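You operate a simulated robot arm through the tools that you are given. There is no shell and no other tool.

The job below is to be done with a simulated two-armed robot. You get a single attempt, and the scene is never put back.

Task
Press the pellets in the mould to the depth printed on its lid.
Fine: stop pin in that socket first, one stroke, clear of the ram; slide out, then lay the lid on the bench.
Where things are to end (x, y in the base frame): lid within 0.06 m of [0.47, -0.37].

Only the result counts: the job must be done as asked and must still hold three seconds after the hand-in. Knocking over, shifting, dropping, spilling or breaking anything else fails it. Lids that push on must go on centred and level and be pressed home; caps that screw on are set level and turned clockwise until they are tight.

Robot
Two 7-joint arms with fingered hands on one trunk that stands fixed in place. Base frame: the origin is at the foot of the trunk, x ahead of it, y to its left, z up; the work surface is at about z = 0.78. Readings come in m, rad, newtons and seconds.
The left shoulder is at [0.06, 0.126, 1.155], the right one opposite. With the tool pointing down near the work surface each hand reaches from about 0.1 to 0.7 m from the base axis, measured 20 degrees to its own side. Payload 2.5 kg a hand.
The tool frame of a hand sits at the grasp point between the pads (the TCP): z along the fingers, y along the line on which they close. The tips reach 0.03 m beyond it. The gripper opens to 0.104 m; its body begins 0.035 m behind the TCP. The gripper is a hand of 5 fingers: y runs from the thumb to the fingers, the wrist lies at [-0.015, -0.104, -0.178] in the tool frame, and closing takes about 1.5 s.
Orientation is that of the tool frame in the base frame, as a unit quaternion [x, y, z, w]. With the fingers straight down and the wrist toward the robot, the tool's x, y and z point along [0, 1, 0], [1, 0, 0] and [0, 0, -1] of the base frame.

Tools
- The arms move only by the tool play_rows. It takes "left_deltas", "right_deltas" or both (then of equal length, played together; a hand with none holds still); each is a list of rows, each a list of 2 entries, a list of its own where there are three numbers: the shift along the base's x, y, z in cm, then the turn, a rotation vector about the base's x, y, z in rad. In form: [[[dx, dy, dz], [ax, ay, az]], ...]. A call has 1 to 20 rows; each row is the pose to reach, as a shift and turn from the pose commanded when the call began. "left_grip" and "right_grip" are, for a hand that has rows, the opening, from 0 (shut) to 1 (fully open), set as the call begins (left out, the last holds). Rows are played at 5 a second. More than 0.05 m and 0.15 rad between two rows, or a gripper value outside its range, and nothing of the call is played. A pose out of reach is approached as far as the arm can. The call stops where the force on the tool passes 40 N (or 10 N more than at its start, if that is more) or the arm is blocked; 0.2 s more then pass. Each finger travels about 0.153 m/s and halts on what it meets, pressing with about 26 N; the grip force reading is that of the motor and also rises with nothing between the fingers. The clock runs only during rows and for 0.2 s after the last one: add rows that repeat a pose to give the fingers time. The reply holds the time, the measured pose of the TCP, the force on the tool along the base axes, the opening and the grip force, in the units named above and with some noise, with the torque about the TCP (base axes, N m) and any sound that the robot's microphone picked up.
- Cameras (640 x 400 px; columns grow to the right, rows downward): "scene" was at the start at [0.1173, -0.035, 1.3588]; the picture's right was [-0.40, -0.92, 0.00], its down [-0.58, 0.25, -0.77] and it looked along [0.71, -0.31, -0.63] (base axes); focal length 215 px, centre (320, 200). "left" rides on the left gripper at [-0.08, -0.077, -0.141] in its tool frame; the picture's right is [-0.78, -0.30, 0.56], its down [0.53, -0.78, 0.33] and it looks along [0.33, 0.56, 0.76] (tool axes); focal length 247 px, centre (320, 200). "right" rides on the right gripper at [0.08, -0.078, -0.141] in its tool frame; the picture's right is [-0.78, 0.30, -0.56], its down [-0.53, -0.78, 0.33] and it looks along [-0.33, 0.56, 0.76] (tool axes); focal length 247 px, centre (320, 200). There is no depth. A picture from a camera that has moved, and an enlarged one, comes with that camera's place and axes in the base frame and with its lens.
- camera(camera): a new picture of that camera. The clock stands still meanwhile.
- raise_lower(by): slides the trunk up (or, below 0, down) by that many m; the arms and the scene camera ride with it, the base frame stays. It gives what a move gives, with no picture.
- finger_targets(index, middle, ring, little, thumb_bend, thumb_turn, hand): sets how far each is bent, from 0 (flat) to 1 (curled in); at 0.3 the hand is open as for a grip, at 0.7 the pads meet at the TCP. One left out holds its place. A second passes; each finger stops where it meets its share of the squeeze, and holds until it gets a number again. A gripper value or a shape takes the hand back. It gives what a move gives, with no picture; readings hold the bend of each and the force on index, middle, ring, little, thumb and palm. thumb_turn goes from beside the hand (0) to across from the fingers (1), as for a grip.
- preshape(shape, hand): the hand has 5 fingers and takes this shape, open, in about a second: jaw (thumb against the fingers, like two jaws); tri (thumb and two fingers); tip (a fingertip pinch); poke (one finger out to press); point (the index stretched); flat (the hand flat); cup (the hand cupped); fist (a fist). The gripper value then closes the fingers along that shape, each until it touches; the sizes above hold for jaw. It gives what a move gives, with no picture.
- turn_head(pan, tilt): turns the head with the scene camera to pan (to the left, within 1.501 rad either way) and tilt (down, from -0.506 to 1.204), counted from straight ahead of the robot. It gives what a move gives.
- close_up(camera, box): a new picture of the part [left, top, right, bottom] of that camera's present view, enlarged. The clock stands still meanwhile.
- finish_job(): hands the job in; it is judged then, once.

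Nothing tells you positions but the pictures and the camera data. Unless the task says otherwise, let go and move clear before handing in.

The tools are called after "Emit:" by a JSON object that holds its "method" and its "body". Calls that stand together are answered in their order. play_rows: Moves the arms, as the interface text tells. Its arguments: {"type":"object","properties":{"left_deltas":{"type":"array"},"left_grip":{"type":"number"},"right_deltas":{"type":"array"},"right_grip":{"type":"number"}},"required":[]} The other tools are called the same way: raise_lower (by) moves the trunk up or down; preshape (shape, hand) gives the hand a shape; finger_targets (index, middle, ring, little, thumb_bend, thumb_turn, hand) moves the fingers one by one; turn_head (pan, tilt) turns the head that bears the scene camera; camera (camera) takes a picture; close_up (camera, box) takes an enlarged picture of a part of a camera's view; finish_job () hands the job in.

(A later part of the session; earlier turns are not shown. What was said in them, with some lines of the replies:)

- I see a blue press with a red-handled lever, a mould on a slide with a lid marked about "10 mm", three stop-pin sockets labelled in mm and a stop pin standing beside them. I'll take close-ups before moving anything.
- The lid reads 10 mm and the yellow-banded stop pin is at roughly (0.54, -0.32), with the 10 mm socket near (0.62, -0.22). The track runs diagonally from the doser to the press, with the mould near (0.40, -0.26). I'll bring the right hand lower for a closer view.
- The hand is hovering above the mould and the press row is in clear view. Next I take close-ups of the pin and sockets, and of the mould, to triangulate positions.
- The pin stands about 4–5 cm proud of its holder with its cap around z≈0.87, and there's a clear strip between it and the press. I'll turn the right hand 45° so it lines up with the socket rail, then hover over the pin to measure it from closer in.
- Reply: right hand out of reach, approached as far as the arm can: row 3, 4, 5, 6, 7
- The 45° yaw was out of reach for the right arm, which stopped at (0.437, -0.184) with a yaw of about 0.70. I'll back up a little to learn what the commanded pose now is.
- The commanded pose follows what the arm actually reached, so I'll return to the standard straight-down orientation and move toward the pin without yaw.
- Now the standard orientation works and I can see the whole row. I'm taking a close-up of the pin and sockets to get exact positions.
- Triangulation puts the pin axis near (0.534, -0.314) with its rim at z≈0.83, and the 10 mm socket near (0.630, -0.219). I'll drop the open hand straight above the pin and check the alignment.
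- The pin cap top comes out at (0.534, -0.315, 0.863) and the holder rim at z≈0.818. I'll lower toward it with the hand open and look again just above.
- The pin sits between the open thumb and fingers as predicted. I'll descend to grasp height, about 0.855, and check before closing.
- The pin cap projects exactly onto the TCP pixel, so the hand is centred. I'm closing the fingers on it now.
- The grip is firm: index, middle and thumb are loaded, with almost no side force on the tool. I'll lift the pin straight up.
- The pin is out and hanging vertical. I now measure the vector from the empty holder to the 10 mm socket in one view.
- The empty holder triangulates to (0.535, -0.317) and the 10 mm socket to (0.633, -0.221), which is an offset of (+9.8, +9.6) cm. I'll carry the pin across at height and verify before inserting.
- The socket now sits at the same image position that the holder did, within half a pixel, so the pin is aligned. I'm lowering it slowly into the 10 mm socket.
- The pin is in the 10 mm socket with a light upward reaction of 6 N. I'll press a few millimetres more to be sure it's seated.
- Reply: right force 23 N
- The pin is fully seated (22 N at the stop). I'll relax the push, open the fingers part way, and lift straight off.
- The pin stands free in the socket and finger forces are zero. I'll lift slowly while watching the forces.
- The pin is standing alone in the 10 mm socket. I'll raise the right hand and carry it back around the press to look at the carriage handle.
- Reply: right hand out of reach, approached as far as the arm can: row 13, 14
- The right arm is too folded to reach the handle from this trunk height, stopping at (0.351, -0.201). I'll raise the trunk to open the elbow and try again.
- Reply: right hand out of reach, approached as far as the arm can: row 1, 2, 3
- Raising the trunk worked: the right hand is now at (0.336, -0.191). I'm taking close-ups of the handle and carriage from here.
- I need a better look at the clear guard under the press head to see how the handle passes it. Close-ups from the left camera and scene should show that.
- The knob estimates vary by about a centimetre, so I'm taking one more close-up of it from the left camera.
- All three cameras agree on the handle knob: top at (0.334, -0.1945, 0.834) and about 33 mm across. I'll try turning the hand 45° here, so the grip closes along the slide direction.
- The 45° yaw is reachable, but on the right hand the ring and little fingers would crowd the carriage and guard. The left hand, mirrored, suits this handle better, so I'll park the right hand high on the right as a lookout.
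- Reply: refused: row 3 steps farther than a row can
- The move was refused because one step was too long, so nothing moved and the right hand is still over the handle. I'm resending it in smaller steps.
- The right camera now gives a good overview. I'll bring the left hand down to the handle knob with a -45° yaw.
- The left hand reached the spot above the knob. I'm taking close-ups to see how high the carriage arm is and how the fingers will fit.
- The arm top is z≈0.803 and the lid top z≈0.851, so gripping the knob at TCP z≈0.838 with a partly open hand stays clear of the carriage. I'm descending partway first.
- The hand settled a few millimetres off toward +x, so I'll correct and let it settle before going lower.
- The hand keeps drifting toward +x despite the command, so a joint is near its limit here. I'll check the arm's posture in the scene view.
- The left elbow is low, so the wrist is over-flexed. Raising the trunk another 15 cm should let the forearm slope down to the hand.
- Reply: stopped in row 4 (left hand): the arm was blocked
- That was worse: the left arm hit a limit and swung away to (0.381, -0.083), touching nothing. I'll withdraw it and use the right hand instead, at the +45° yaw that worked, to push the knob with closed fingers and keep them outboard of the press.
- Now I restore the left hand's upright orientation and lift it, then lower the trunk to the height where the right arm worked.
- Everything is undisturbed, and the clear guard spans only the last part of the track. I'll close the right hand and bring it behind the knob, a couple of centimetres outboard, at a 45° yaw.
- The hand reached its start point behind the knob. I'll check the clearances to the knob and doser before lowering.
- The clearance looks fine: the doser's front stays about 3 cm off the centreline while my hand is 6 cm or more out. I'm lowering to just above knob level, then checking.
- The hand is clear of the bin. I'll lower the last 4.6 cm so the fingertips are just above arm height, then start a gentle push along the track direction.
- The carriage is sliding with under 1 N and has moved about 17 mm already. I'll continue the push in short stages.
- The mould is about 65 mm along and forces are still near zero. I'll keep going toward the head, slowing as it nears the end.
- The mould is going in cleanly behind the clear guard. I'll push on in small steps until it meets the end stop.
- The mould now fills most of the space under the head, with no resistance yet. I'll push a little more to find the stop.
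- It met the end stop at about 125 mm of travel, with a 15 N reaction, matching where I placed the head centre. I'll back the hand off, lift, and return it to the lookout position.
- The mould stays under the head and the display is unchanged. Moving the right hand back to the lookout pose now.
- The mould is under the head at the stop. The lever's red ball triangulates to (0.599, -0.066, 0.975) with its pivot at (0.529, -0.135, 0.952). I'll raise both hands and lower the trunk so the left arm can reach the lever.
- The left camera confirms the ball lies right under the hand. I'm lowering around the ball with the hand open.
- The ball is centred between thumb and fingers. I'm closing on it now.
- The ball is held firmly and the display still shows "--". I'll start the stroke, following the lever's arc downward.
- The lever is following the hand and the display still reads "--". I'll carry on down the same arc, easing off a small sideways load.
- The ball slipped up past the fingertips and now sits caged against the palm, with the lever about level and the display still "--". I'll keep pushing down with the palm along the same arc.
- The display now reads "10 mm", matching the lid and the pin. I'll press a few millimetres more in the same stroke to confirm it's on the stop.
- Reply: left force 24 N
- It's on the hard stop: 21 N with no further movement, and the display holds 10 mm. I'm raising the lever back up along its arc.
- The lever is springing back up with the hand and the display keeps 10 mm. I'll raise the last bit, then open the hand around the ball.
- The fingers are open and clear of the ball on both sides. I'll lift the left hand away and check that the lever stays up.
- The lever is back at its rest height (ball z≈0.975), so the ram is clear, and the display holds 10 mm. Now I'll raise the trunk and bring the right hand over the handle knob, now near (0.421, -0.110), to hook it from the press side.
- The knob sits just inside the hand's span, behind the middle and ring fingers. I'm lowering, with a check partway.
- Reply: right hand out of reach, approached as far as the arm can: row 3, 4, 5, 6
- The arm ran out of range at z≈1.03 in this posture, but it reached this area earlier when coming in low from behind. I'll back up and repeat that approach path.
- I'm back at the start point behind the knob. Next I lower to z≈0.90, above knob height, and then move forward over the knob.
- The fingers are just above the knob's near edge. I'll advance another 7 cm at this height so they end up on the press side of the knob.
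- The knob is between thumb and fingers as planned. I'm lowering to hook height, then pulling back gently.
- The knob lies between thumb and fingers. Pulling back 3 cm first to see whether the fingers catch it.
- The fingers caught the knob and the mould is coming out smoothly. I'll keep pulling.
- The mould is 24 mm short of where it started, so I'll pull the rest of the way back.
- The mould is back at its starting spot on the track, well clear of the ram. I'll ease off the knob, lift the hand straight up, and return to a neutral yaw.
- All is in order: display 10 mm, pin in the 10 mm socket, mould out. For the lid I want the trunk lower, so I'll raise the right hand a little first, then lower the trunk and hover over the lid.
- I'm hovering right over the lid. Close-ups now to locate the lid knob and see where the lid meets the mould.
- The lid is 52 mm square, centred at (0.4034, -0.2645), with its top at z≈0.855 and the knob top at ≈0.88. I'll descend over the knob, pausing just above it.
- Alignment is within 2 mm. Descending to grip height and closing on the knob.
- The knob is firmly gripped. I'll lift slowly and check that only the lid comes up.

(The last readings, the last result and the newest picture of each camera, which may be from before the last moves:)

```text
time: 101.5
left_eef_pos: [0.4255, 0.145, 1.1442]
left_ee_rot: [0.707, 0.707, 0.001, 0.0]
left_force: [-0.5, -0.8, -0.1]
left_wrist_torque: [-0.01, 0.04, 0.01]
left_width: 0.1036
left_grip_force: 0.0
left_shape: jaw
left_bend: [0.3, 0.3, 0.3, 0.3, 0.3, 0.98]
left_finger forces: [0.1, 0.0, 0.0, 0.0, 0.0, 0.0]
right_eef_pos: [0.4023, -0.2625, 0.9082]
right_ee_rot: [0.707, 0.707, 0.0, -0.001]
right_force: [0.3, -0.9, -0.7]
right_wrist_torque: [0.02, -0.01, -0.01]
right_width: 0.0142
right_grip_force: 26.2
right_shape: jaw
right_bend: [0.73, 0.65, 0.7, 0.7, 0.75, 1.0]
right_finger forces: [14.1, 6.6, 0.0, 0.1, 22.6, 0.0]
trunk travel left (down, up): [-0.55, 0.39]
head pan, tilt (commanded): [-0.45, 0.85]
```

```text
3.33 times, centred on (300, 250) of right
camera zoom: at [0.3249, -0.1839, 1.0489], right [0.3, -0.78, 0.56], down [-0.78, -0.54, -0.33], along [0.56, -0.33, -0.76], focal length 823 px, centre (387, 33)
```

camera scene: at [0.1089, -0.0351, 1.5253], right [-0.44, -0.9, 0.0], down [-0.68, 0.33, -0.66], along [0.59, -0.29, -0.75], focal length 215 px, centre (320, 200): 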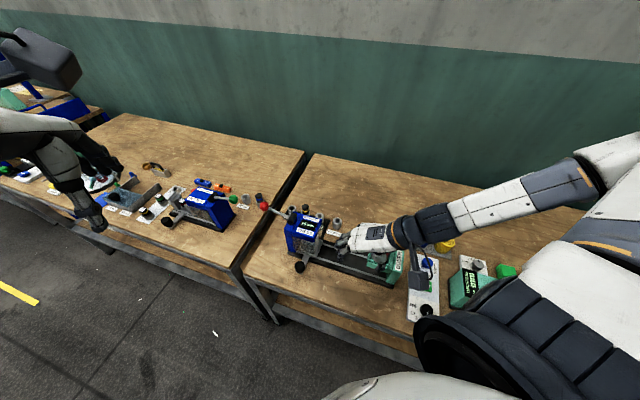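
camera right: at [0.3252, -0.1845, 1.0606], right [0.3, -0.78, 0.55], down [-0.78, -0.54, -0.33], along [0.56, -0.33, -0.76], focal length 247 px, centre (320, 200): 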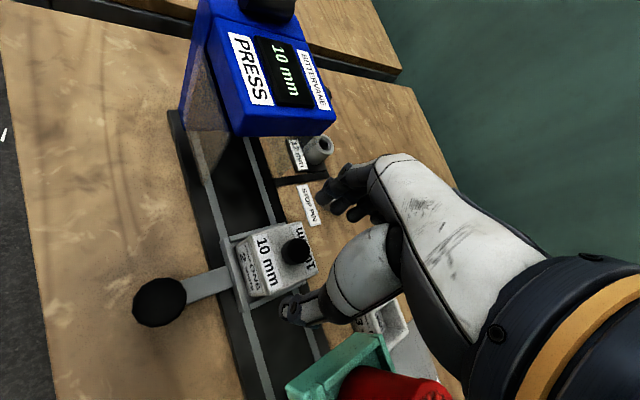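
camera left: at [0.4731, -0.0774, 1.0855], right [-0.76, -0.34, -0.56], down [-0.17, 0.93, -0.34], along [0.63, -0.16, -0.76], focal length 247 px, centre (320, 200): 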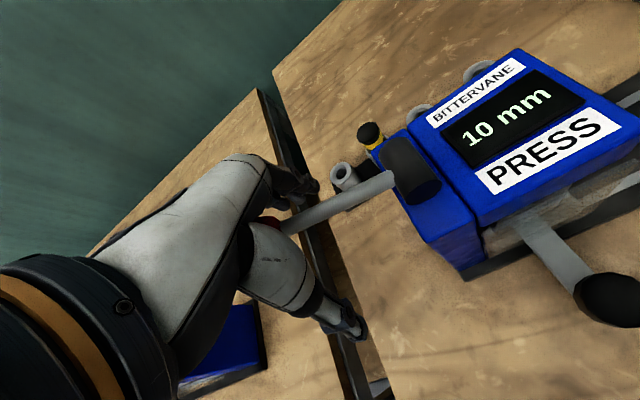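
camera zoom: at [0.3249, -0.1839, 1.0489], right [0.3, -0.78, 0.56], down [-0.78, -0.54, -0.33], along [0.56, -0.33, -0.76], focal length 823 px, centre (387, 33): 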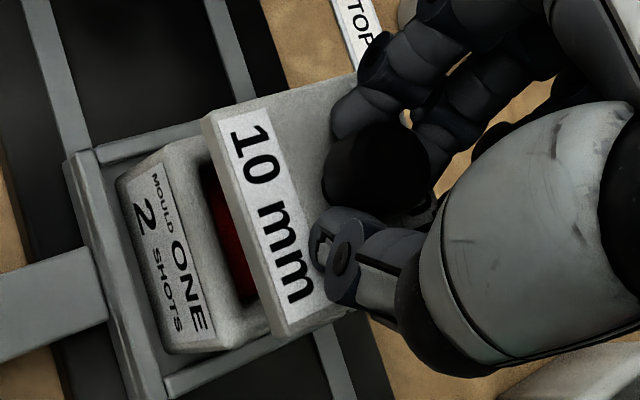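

The lid came off cleanly, leaving the mould in its carriage with the pressed red pellets inside. I'll raise it and carry it to above (0.47, -0.37).

Emit:
{"method": "play_rows", "body": {"right_deltas": [[[0, 0, 3], [0, 0, 0]], [[0, 0, 6], [0, 0, 0]], [[0, 0, 9], [0, 0, 0]], [[2, -3, 9], [0, 0, 0]], [[4, -6, 9], [0, 0, 0]], [[5.5, -8.5, 9], [0, 0, 0]], [[6.7, -10.7, 9], [0, 0, 0]], [[6.7, -10.7, 9], [0, 0, 0]]]}}

Emit:
{"method": "camera", "body": {"camera": "right"}}

Emit:
{"method": "close_up", "body": {"camera": "scene", "box": [300, 130, 460, 250]}}

```text
time: 103.3
left_eef_pos: [0.425, 0.1439, 1.1449]
left_ee_rot: [0.707, 0.707, 0.001, 0.001]
left_force: [-0.3, 0.1, 0.0]
left_wrist_torque: [-0.01, -0.04, 0.0]
left_width: 0.1036
left_grip_force: 0.1
left_shape: jaw
left_bend: [0.3, 0.3, 0.3, 0.3, 0.3, 0.98]
left_finger forces: [0.0, 0.0, 0.0, 0.0, 0.0, 0.0]
right_eef_pos: [0.4701, -0.3699, 0.999]
right_ee_rot: [0.706, 0.708, 0.0, -0.001]
right_force: [0.4, 0.3, -0.3]
right_wrist_torque: [-0.03, -0.01, 0.02]
right_width: 0.0139
right_grip_force: 26.0
right_shape: jaw
right_bend: [0.73, 0.65, 0.7, 0.7, 0.75, 1.0]
right_finger forces: [14.5, 6.7, 0.0, 0.1, 22.5, 0.1]
trunk travel left (down, up): [-0.55, 0.39]
head pan, tilt (commanded): [-0.45, 0.85]
```

```text
taken
camera right: at [0.3918, -0.2917, 1.1393], right [0.3, -0.78, 0.56], down [-0.78, -0.54, -0.33], along [0.56, -0.33, -0.76], focal length 247 px, centre (320, 200)
```

right: 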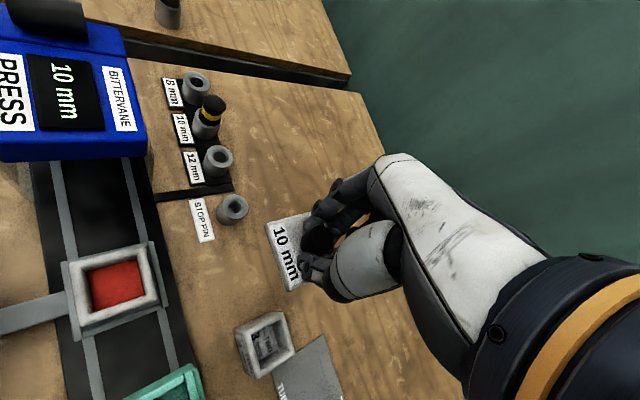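

```text
3.33 times, centred on (380, 190) of scene
camera zoom: at [0.1092, -0.0352, 1.3453], right [-0.44, -0.9, 0.0], down [-0.68, 0.33, -0.66], along [0.59, -0.29, -0.75], focal length 717 px, centre (120, 233)
```

zoom: 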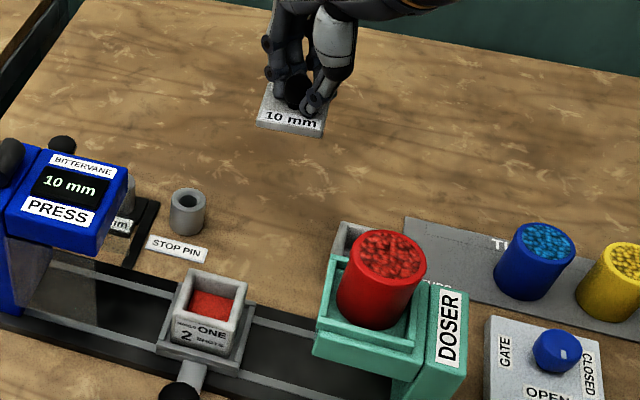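

The spot at (0.47, -0.37) is clear bench. I'm lowering the lid, slowly over the last centimetre or two.

Emit:
{"method": "play_rows", "body": {"right_deltas": [[[0, 0, -4], [0, 0, 0]], [[0, 0, -8], [0, 0, 0]], [[0, 0, -12], [0, 0, 0]], [[0, 0, -15], [0, 0, 0]], [[0, 0, -16], [0, 0, 0]], [[0, 0, -16], [0, 0, 0]]]}}

Emit:
{"method": "close_up", "body": {"camera": "scene", "box": [340, 120, 420, 180]}}

Emit:
{"method": "camera", "body": {"camera": "right"}}

```text
time: 104.8
left_eef_pos: [0.4248, 0.1439, 1.1455]
left_ee_rot: [0.707, 0.707, 0.001, 0.001]
left_force: [-0.1, 0.5, 0.5]
left_wrist_torque: [0.0, -0.01, 0.0]
left_width: 0.1037
left_grip_force: 0.1
left_shape: jaw
left_bend: [0.3, 0.3, 0.3, 0.3, 0.3, 0.98]
left_finger forces: [0.1, 0.0, 0.0, 0.0, 0.0, 0.0]
right_eef_pos: [0.4704, -0.3705, 0.8379]
right_ee_rot: [0.707, 0.708, 0.0, -0.002]
right_force: [-0.3, -0.4, -0.5]
right_wrist_torque: [-0.05, 0.02, -0.04]
right_width: 0.014
right_grip_force: 26.1
right_shape: jaw
right_bend: [0.73, 0.65, 0.7, 0.7, 0.75, 1.0]
right_finger forces: [14.6, 6.8, 0.1, 0.1, 22.3, 0.0]
trunk travel left (down, up): [-0.55, 0.39]
head pan, tilt (commanded): [-0.45, 0.85]
```

```text
6.67 times, centred on (380, 150) of scene
camera zoom: at [0.1093, -0.0353, 1.3453], right [-0.44, -0.9, 0.0], down [-0.68, 0.33, -0.66], along [0.59, -0.29, -0.75], focal length 1434 px, centre (-80, 533)
```

zoom: 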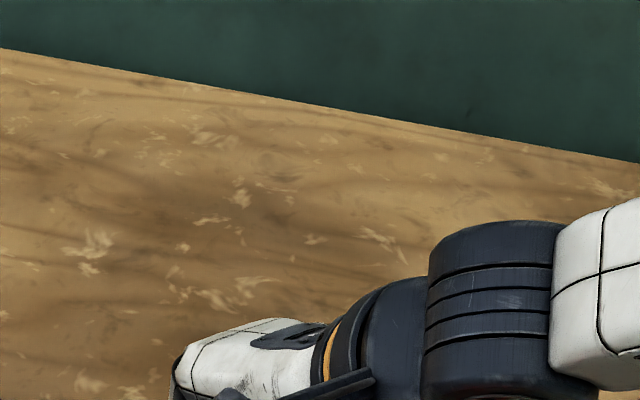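

```text
taken
camera right: at [0.3918, -0.2913, 0.9789], right [0.3, -0.78, 0.56], down [-0.78, -0.54, -0.33], along [0.56, -0.33, -0.76], focal length 247 px, centre (320, 200)
```

right: 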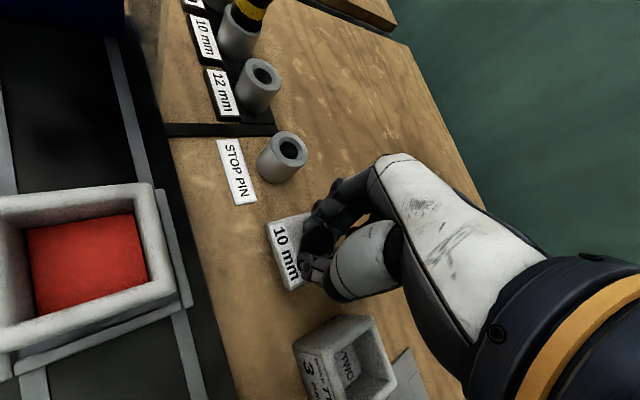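

The lid is about a centimetre or two above the bench. I'll lower in small steps until I feel light contact.

Emit:
{"method": "play_rows", "body": {"right_deltas": [[[0, 0, -0.4], [0, 0, 0]], [[0, 0, -0.8], [0, 0, 0]], [[0, 0, -1.1], [0, 0, 0]], [[0, 0, -1.4], [0, 0, 0]], [[0, 0, -1.4], [0, 0, 0]]]}}

Emit:
{"method": "close_up", "body": {"camera": "right", "box": [240, 170, 400, 310]}}

```text
time: 106.0
left_eef_pos: [0.4255, 0.1444, 1.1448]
left_ee_rot: [0.708, 0.707, 0.001, 0.002]
left_force: [-0.3, 0.4, 0.3]
left_wrist_torque: [-0.02, 0.0, 0.01]
left_width: 0.1037
left_grip_force: 0.0
left_shape: jaw
left_bend: [0.3, 0.3, 0.3, 0.3, 0.3, 0.98]
left_finger forces: [0.0, 0.0, 0.0, 0.1, 0.0, 0.0]
right_eef_pos: [0.4705, -0.3698, 0.8257]
right_ee_rot: [0.706, 0.708, 0.001, 0.0]
right_force: [-0.2, -0.2, 4.4]
right_wrist_torque: [0.01, -0.03, -0.02]
right_width: 0.0135
right_grip_force: 25.9
right_shape: jaw
right_bend: [0.73, 0.65, 0.7, 0.7, 0.75, 1.0]
right_finger forces: [16.7, 7.4, 0.0, 0.0, 23.5, 0.1]
trunk travel left (down, up): [-0.55, 0.39]
head pan, tilt (commanded): [-0.45, 0.85]
```

```text
2.86 times, centred on (320, 240) of right
camera zoom: at [0.3919, -0.2906, 0.9655], right [0.3, -0.78, 0.56], down [-0.78, -0.54, -0.33], along [0.56, -0.33, -0.76], focal length 706 px, centre (320, 86)
```

zoom: 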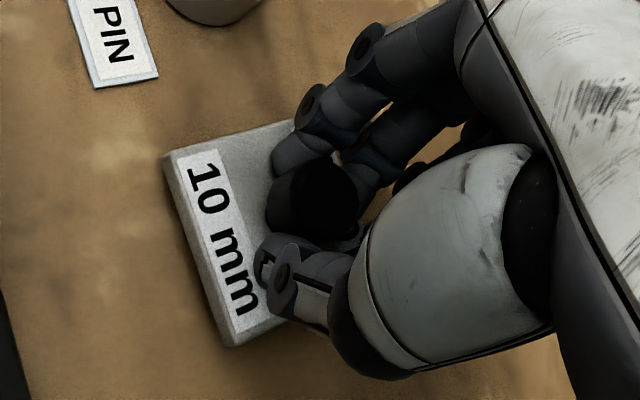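

Contact: 4.4 N, with the lid resting on the bench. I'll open the fingers part way, check, then lift clear.

Emit:
{"method": "play_rows", "body": {"right_deltas": [[[0, 0, 0.1], [0, 0, 0]], [[0, 0, 0.1], [0, 0, 0]], [[0, 0, 0.1], [0, 0, 0]], [[0, 0, 0.1], [0, 0, 0]], [[0, 0, 0.1], [0, 0, 0]], [[0, 0, 0.1], [0, 0, 0]]], "right_grip": 0.6}}

Emit:
{"method": "close_up", "body": {"camera": "right", "box": [240, 170, 400, 310]}}

```text
time: 107.3
left_eef_pos: [0.4251, 0.1447, 1.1444]
left_ee_rot: [0.707, 0.707, 0.001, 0.001]
left_force: [1.0, -0.3, -0.1]
left_wrist_torque: [-0.02, 0.04, -0.01]
left_width: 0.1036
left_grip_force: 0.0
left_shape: jaw
left_bend: [0.3, 0.3, 0.3, 0.3, 0.3, 0.98]
left_finger forces: [0.1, 0.0, 0.1, 0.1, 0.0, 0.0]
right_eef_pos: [0.4696, -0.3712, 0.825]
right_ee_rot: [0.706, 0.708, 0.0, -0.002]
right_force: [0.1, 0.0, 0.4]
right_wrist_torque: [-0.01, 0.01, -0.01]
right_width: 0.0619
right_grip_force: 0.1
right_shape: jaw
right_bend: [0.29, 0.41, 0.37, 0.44, 0.65, 1.0]
right_finger forces: [0.1, 0.0, 0.1, 0.0, 0.0, 0.0]
trunk travel left (down, up): [-0.55, 0.39]
head pan, tilt (commanded): [-0.45, 0.85]
```

```text
2.86 times, centred on (320, 240) of right
camera zoom: at [0.3917, -0.2909, 0.9657], right [0.3, -0.78, 0.56], down [-0.78, -0.54, -0.33], along [0.56, -0.33, -0.76], focal length 706 px, centre (320, 86)
```

zoom: 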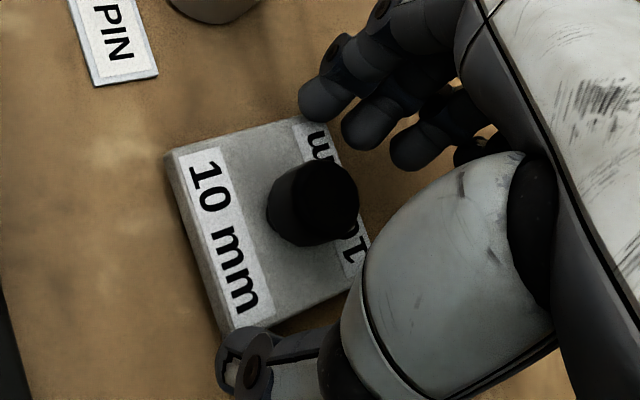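

The lid lies flat on the bench with the fingers clear of its knob. I'll lift the right hand straight up and away.

Emit:
{"method": "play_rows", "body": {"right_deltas": [[[0, 0, 2], [0, 0, 0]], [[0, 0, 5], [0, 0, 0]], [[0, 0, 9], [0, 0, 0]], [[0, 0, 13], [0, 0, 0]], [[0, 0, 17], [0, 0, 0]], [[-2, -1, 21], [0, 0, 0]], [[-5, -2, 25], [0, 0, 0]], [[-7, -2, 29], [0, 0, 0]], [[-7, -2, 29], [0, 0, 0]]]}}

Emit:
{"method": "camera", "body": {"camera": "scene"}}

Emit:
{"method": "close_up", "body": {"camera": "scene", "box": [230, 130, 430, 255]}}

Emit:
{"method": "camera", "body": {"camera": "right"}}

```text
refused: row 7 steps farther than a row can; nothing moved
```

```text
taken
camera scene: at [0.1092, -0.0352, 1.3453], right [-0.44, -0.9, 0.0], down [-0.68, 0.33, -0.66], along [0.59, -0.29, -0.75], focal length 215 px, centre (320, 200)
```

scene: 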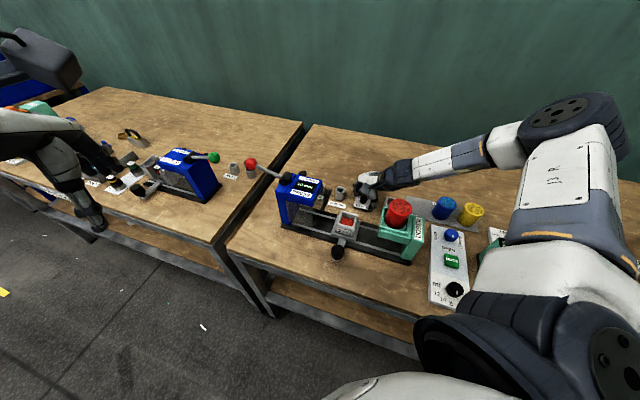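

```text
3.20 times, centred on (330, 192) of scene
camera zoom: at [0.1092, -0.0352, 1.3453], right [-0.44, -0.9, 0.0], down [-0.68, 0.33, -0.66], along [0.59, -0.29, -0.75], focal length 688 px, centre (288, 224)
```

zoom: 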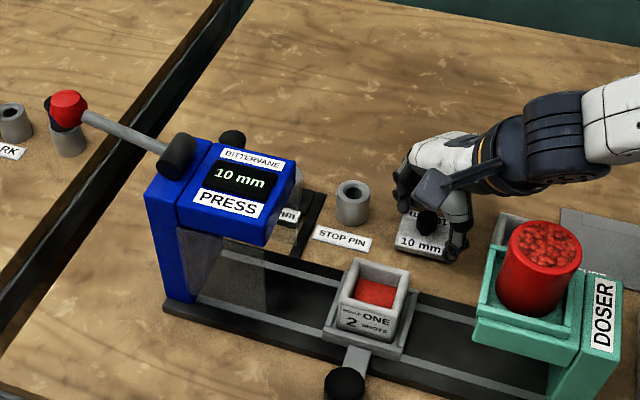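

```text
taken
camera right: at [0.3917, -0.2909, 0.9657], right [0.3, -0.78, 0.56], down [-0.78, -0.54, -0.33], along [0.56, -0.33, -0.76], focal length 247 px, centre (320, 200)
```

right: 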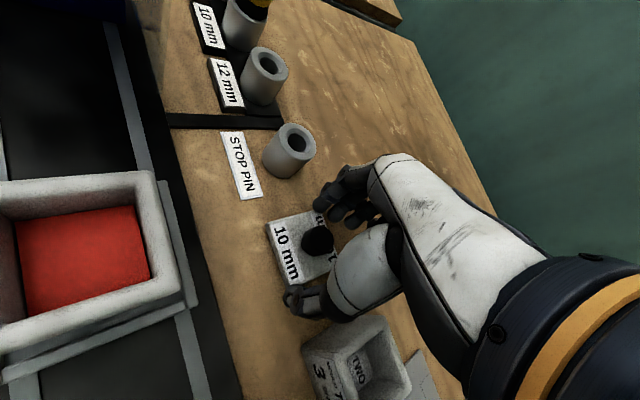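

The move was refused for one oversized step, so the hand hasn't moved. Resending with smaller steps, straight up first.

Emit:
{"method": "play_rows", "body": {"right_deltas": [[[0, 0, 2], [0, 0, 0]], [[0, 0, 5], [0, 0, 0]], [[0, 0, 9], [0, 0, 0]], [[0, 0, 13], [0, 0, 0]], [[0, 0, 17], [0, 0, 0]], [[-1, -1, 21], [0, 0, 0]], [[-3, -2, 24], [0, 0, 0]], [[-5, -2, 27], [0, 0, 0]], [[-7, -2, 29], [0, 0, 0]], [[-7, -2, 29], [0, 0, 0]]]}}

Emit:
{"method": "camera", "body": {"camera": "scene"}}

Emit:
{"method": "close_up", "body": {"camera": "scene", "box": [230, 130, 430, 255]}}

Emit:
{"method": "camera", "body": {"camera": "right"}}

```text
time: 109.5
left_eef_pos: [0.4246, 0.1438, 1.1445]
left_ee_rot: [0.707, 0.707, 0.001, 0.002]
left_force: [0.2, 0.7, 0.0]
left_wrist_torque: [0.02, -0.01, 0.03]
left_width: 0.1038
left_grip_force: 0.0
left_shape: jaw
left_bend: [0.3, 0.3, 0.3, 0.3, 0.3, 0.98]
left_finger forces: [0.0, 0.0, 0.0, 0.1, 0.1, 0.0]
right_eef_pos: [0.4489, -0.4215, 1.0484]
right_ee_rot: [0.703, 0.711, 0.009, -0.001]
right_force: [-0.1, -0.1, -0.2]
right_wrist_torque: [0.0, -0.01, 0.05]
right_width: 0.0619
right_grip_force: 0.0
right_shape: jaw
right_bend: [0.29, 0.41, 0.37, 0.44, 0.65, 1.0]
right_finger forces: [0.1, 0.1, 0.0, 0.1, 0.1, 0.0]
right hand out of reach, approached as far as the arm can: row 6, 7, 8, 9, 10
trunk travel left (down, up): [-0.55, 0.39]
head pan, tilt (commanded): [-0.45, 0.85]
```

```text
taken
camera scene: at [0.109, -0.0352, 1.3453], right [-0.44, -0.9, 0.0], down [-0.68, 0.33, -0.66], along [0.59, -0.29, -0.75], focal length 215 px, centre (320, 200)
```

scene: 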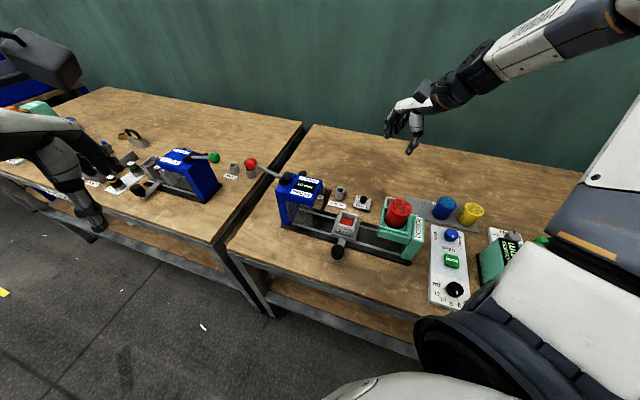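

```text
3.20 times, centred on (330, 192) of scene
camera zoom: at [0.109, -0.0352, 1.3453], right [-0.44, -0.9, 0.0], down [-0.68, 0.33, -0.66], along [0.59, -0.29, -0.75], focal length 688 px, centre (288, 224)
```

zoom: 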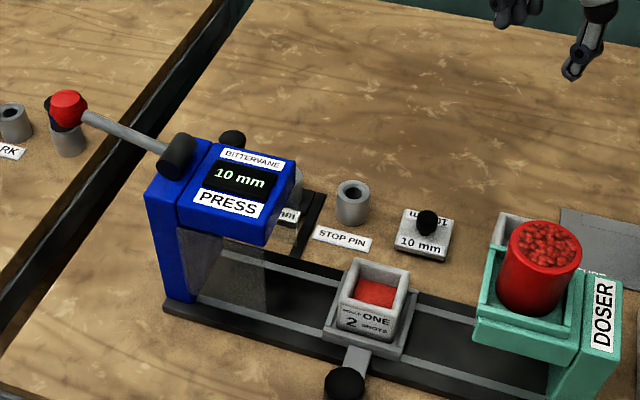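

```text
taken
camera right: at [0.3679, -0.345, 1.1884], right [0.3, -0.78, 0.55], down [-0.77, -0.54, -0.35], along [0.57, -0.32, -0.76], focal length 247 px, centre (320, 200)
```

right: 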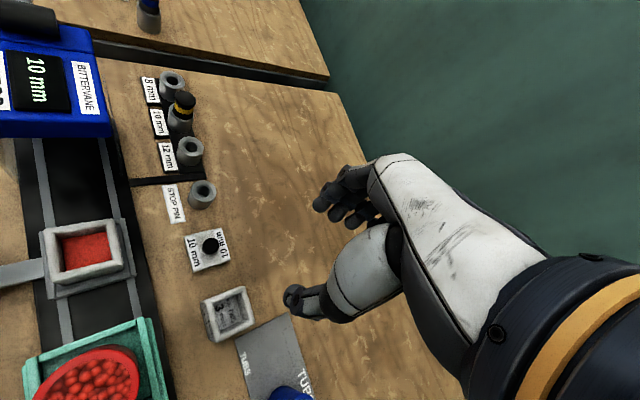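

The lid lies at about (0.472, -0.372), flat on the bench. The mould is out with its pressed pellets, the lever is up, the pin is in the 10 mm socket and the display reads 10 mm. Both hands are empty and clear, so I'm handing the job in.

Emit:
{"method": "finish_job", "body": {}}

```text
The job is handed in.
```

I pressed the pellets to 10 mm, the depth printed on the lid, and handed the job in. I haven't been told how it was judged.

- **Stop pin:** the yellow-banded pin went into the 10 mm socket before anything else and was pressed fully home.
- **Stroke:** the lever went down to its hard stop and the press display read 10 mm. Early in the stroke the ball slipped in my grip and the lever rose a little. That was before the display showed any reading, and I carried on down from there. The lever then came back to its rest height, so the ram is clear.
- **Mould:** I slid it out to where it started on the track, with the pressed pellets inside.
- **Lid:** it lies flat on the bench at about (0.472, -0.372), within a few millimetres of the target.

The final pictures show nothing else moved, tipped or spilled. Both hands were empty and clear at the hand-in.
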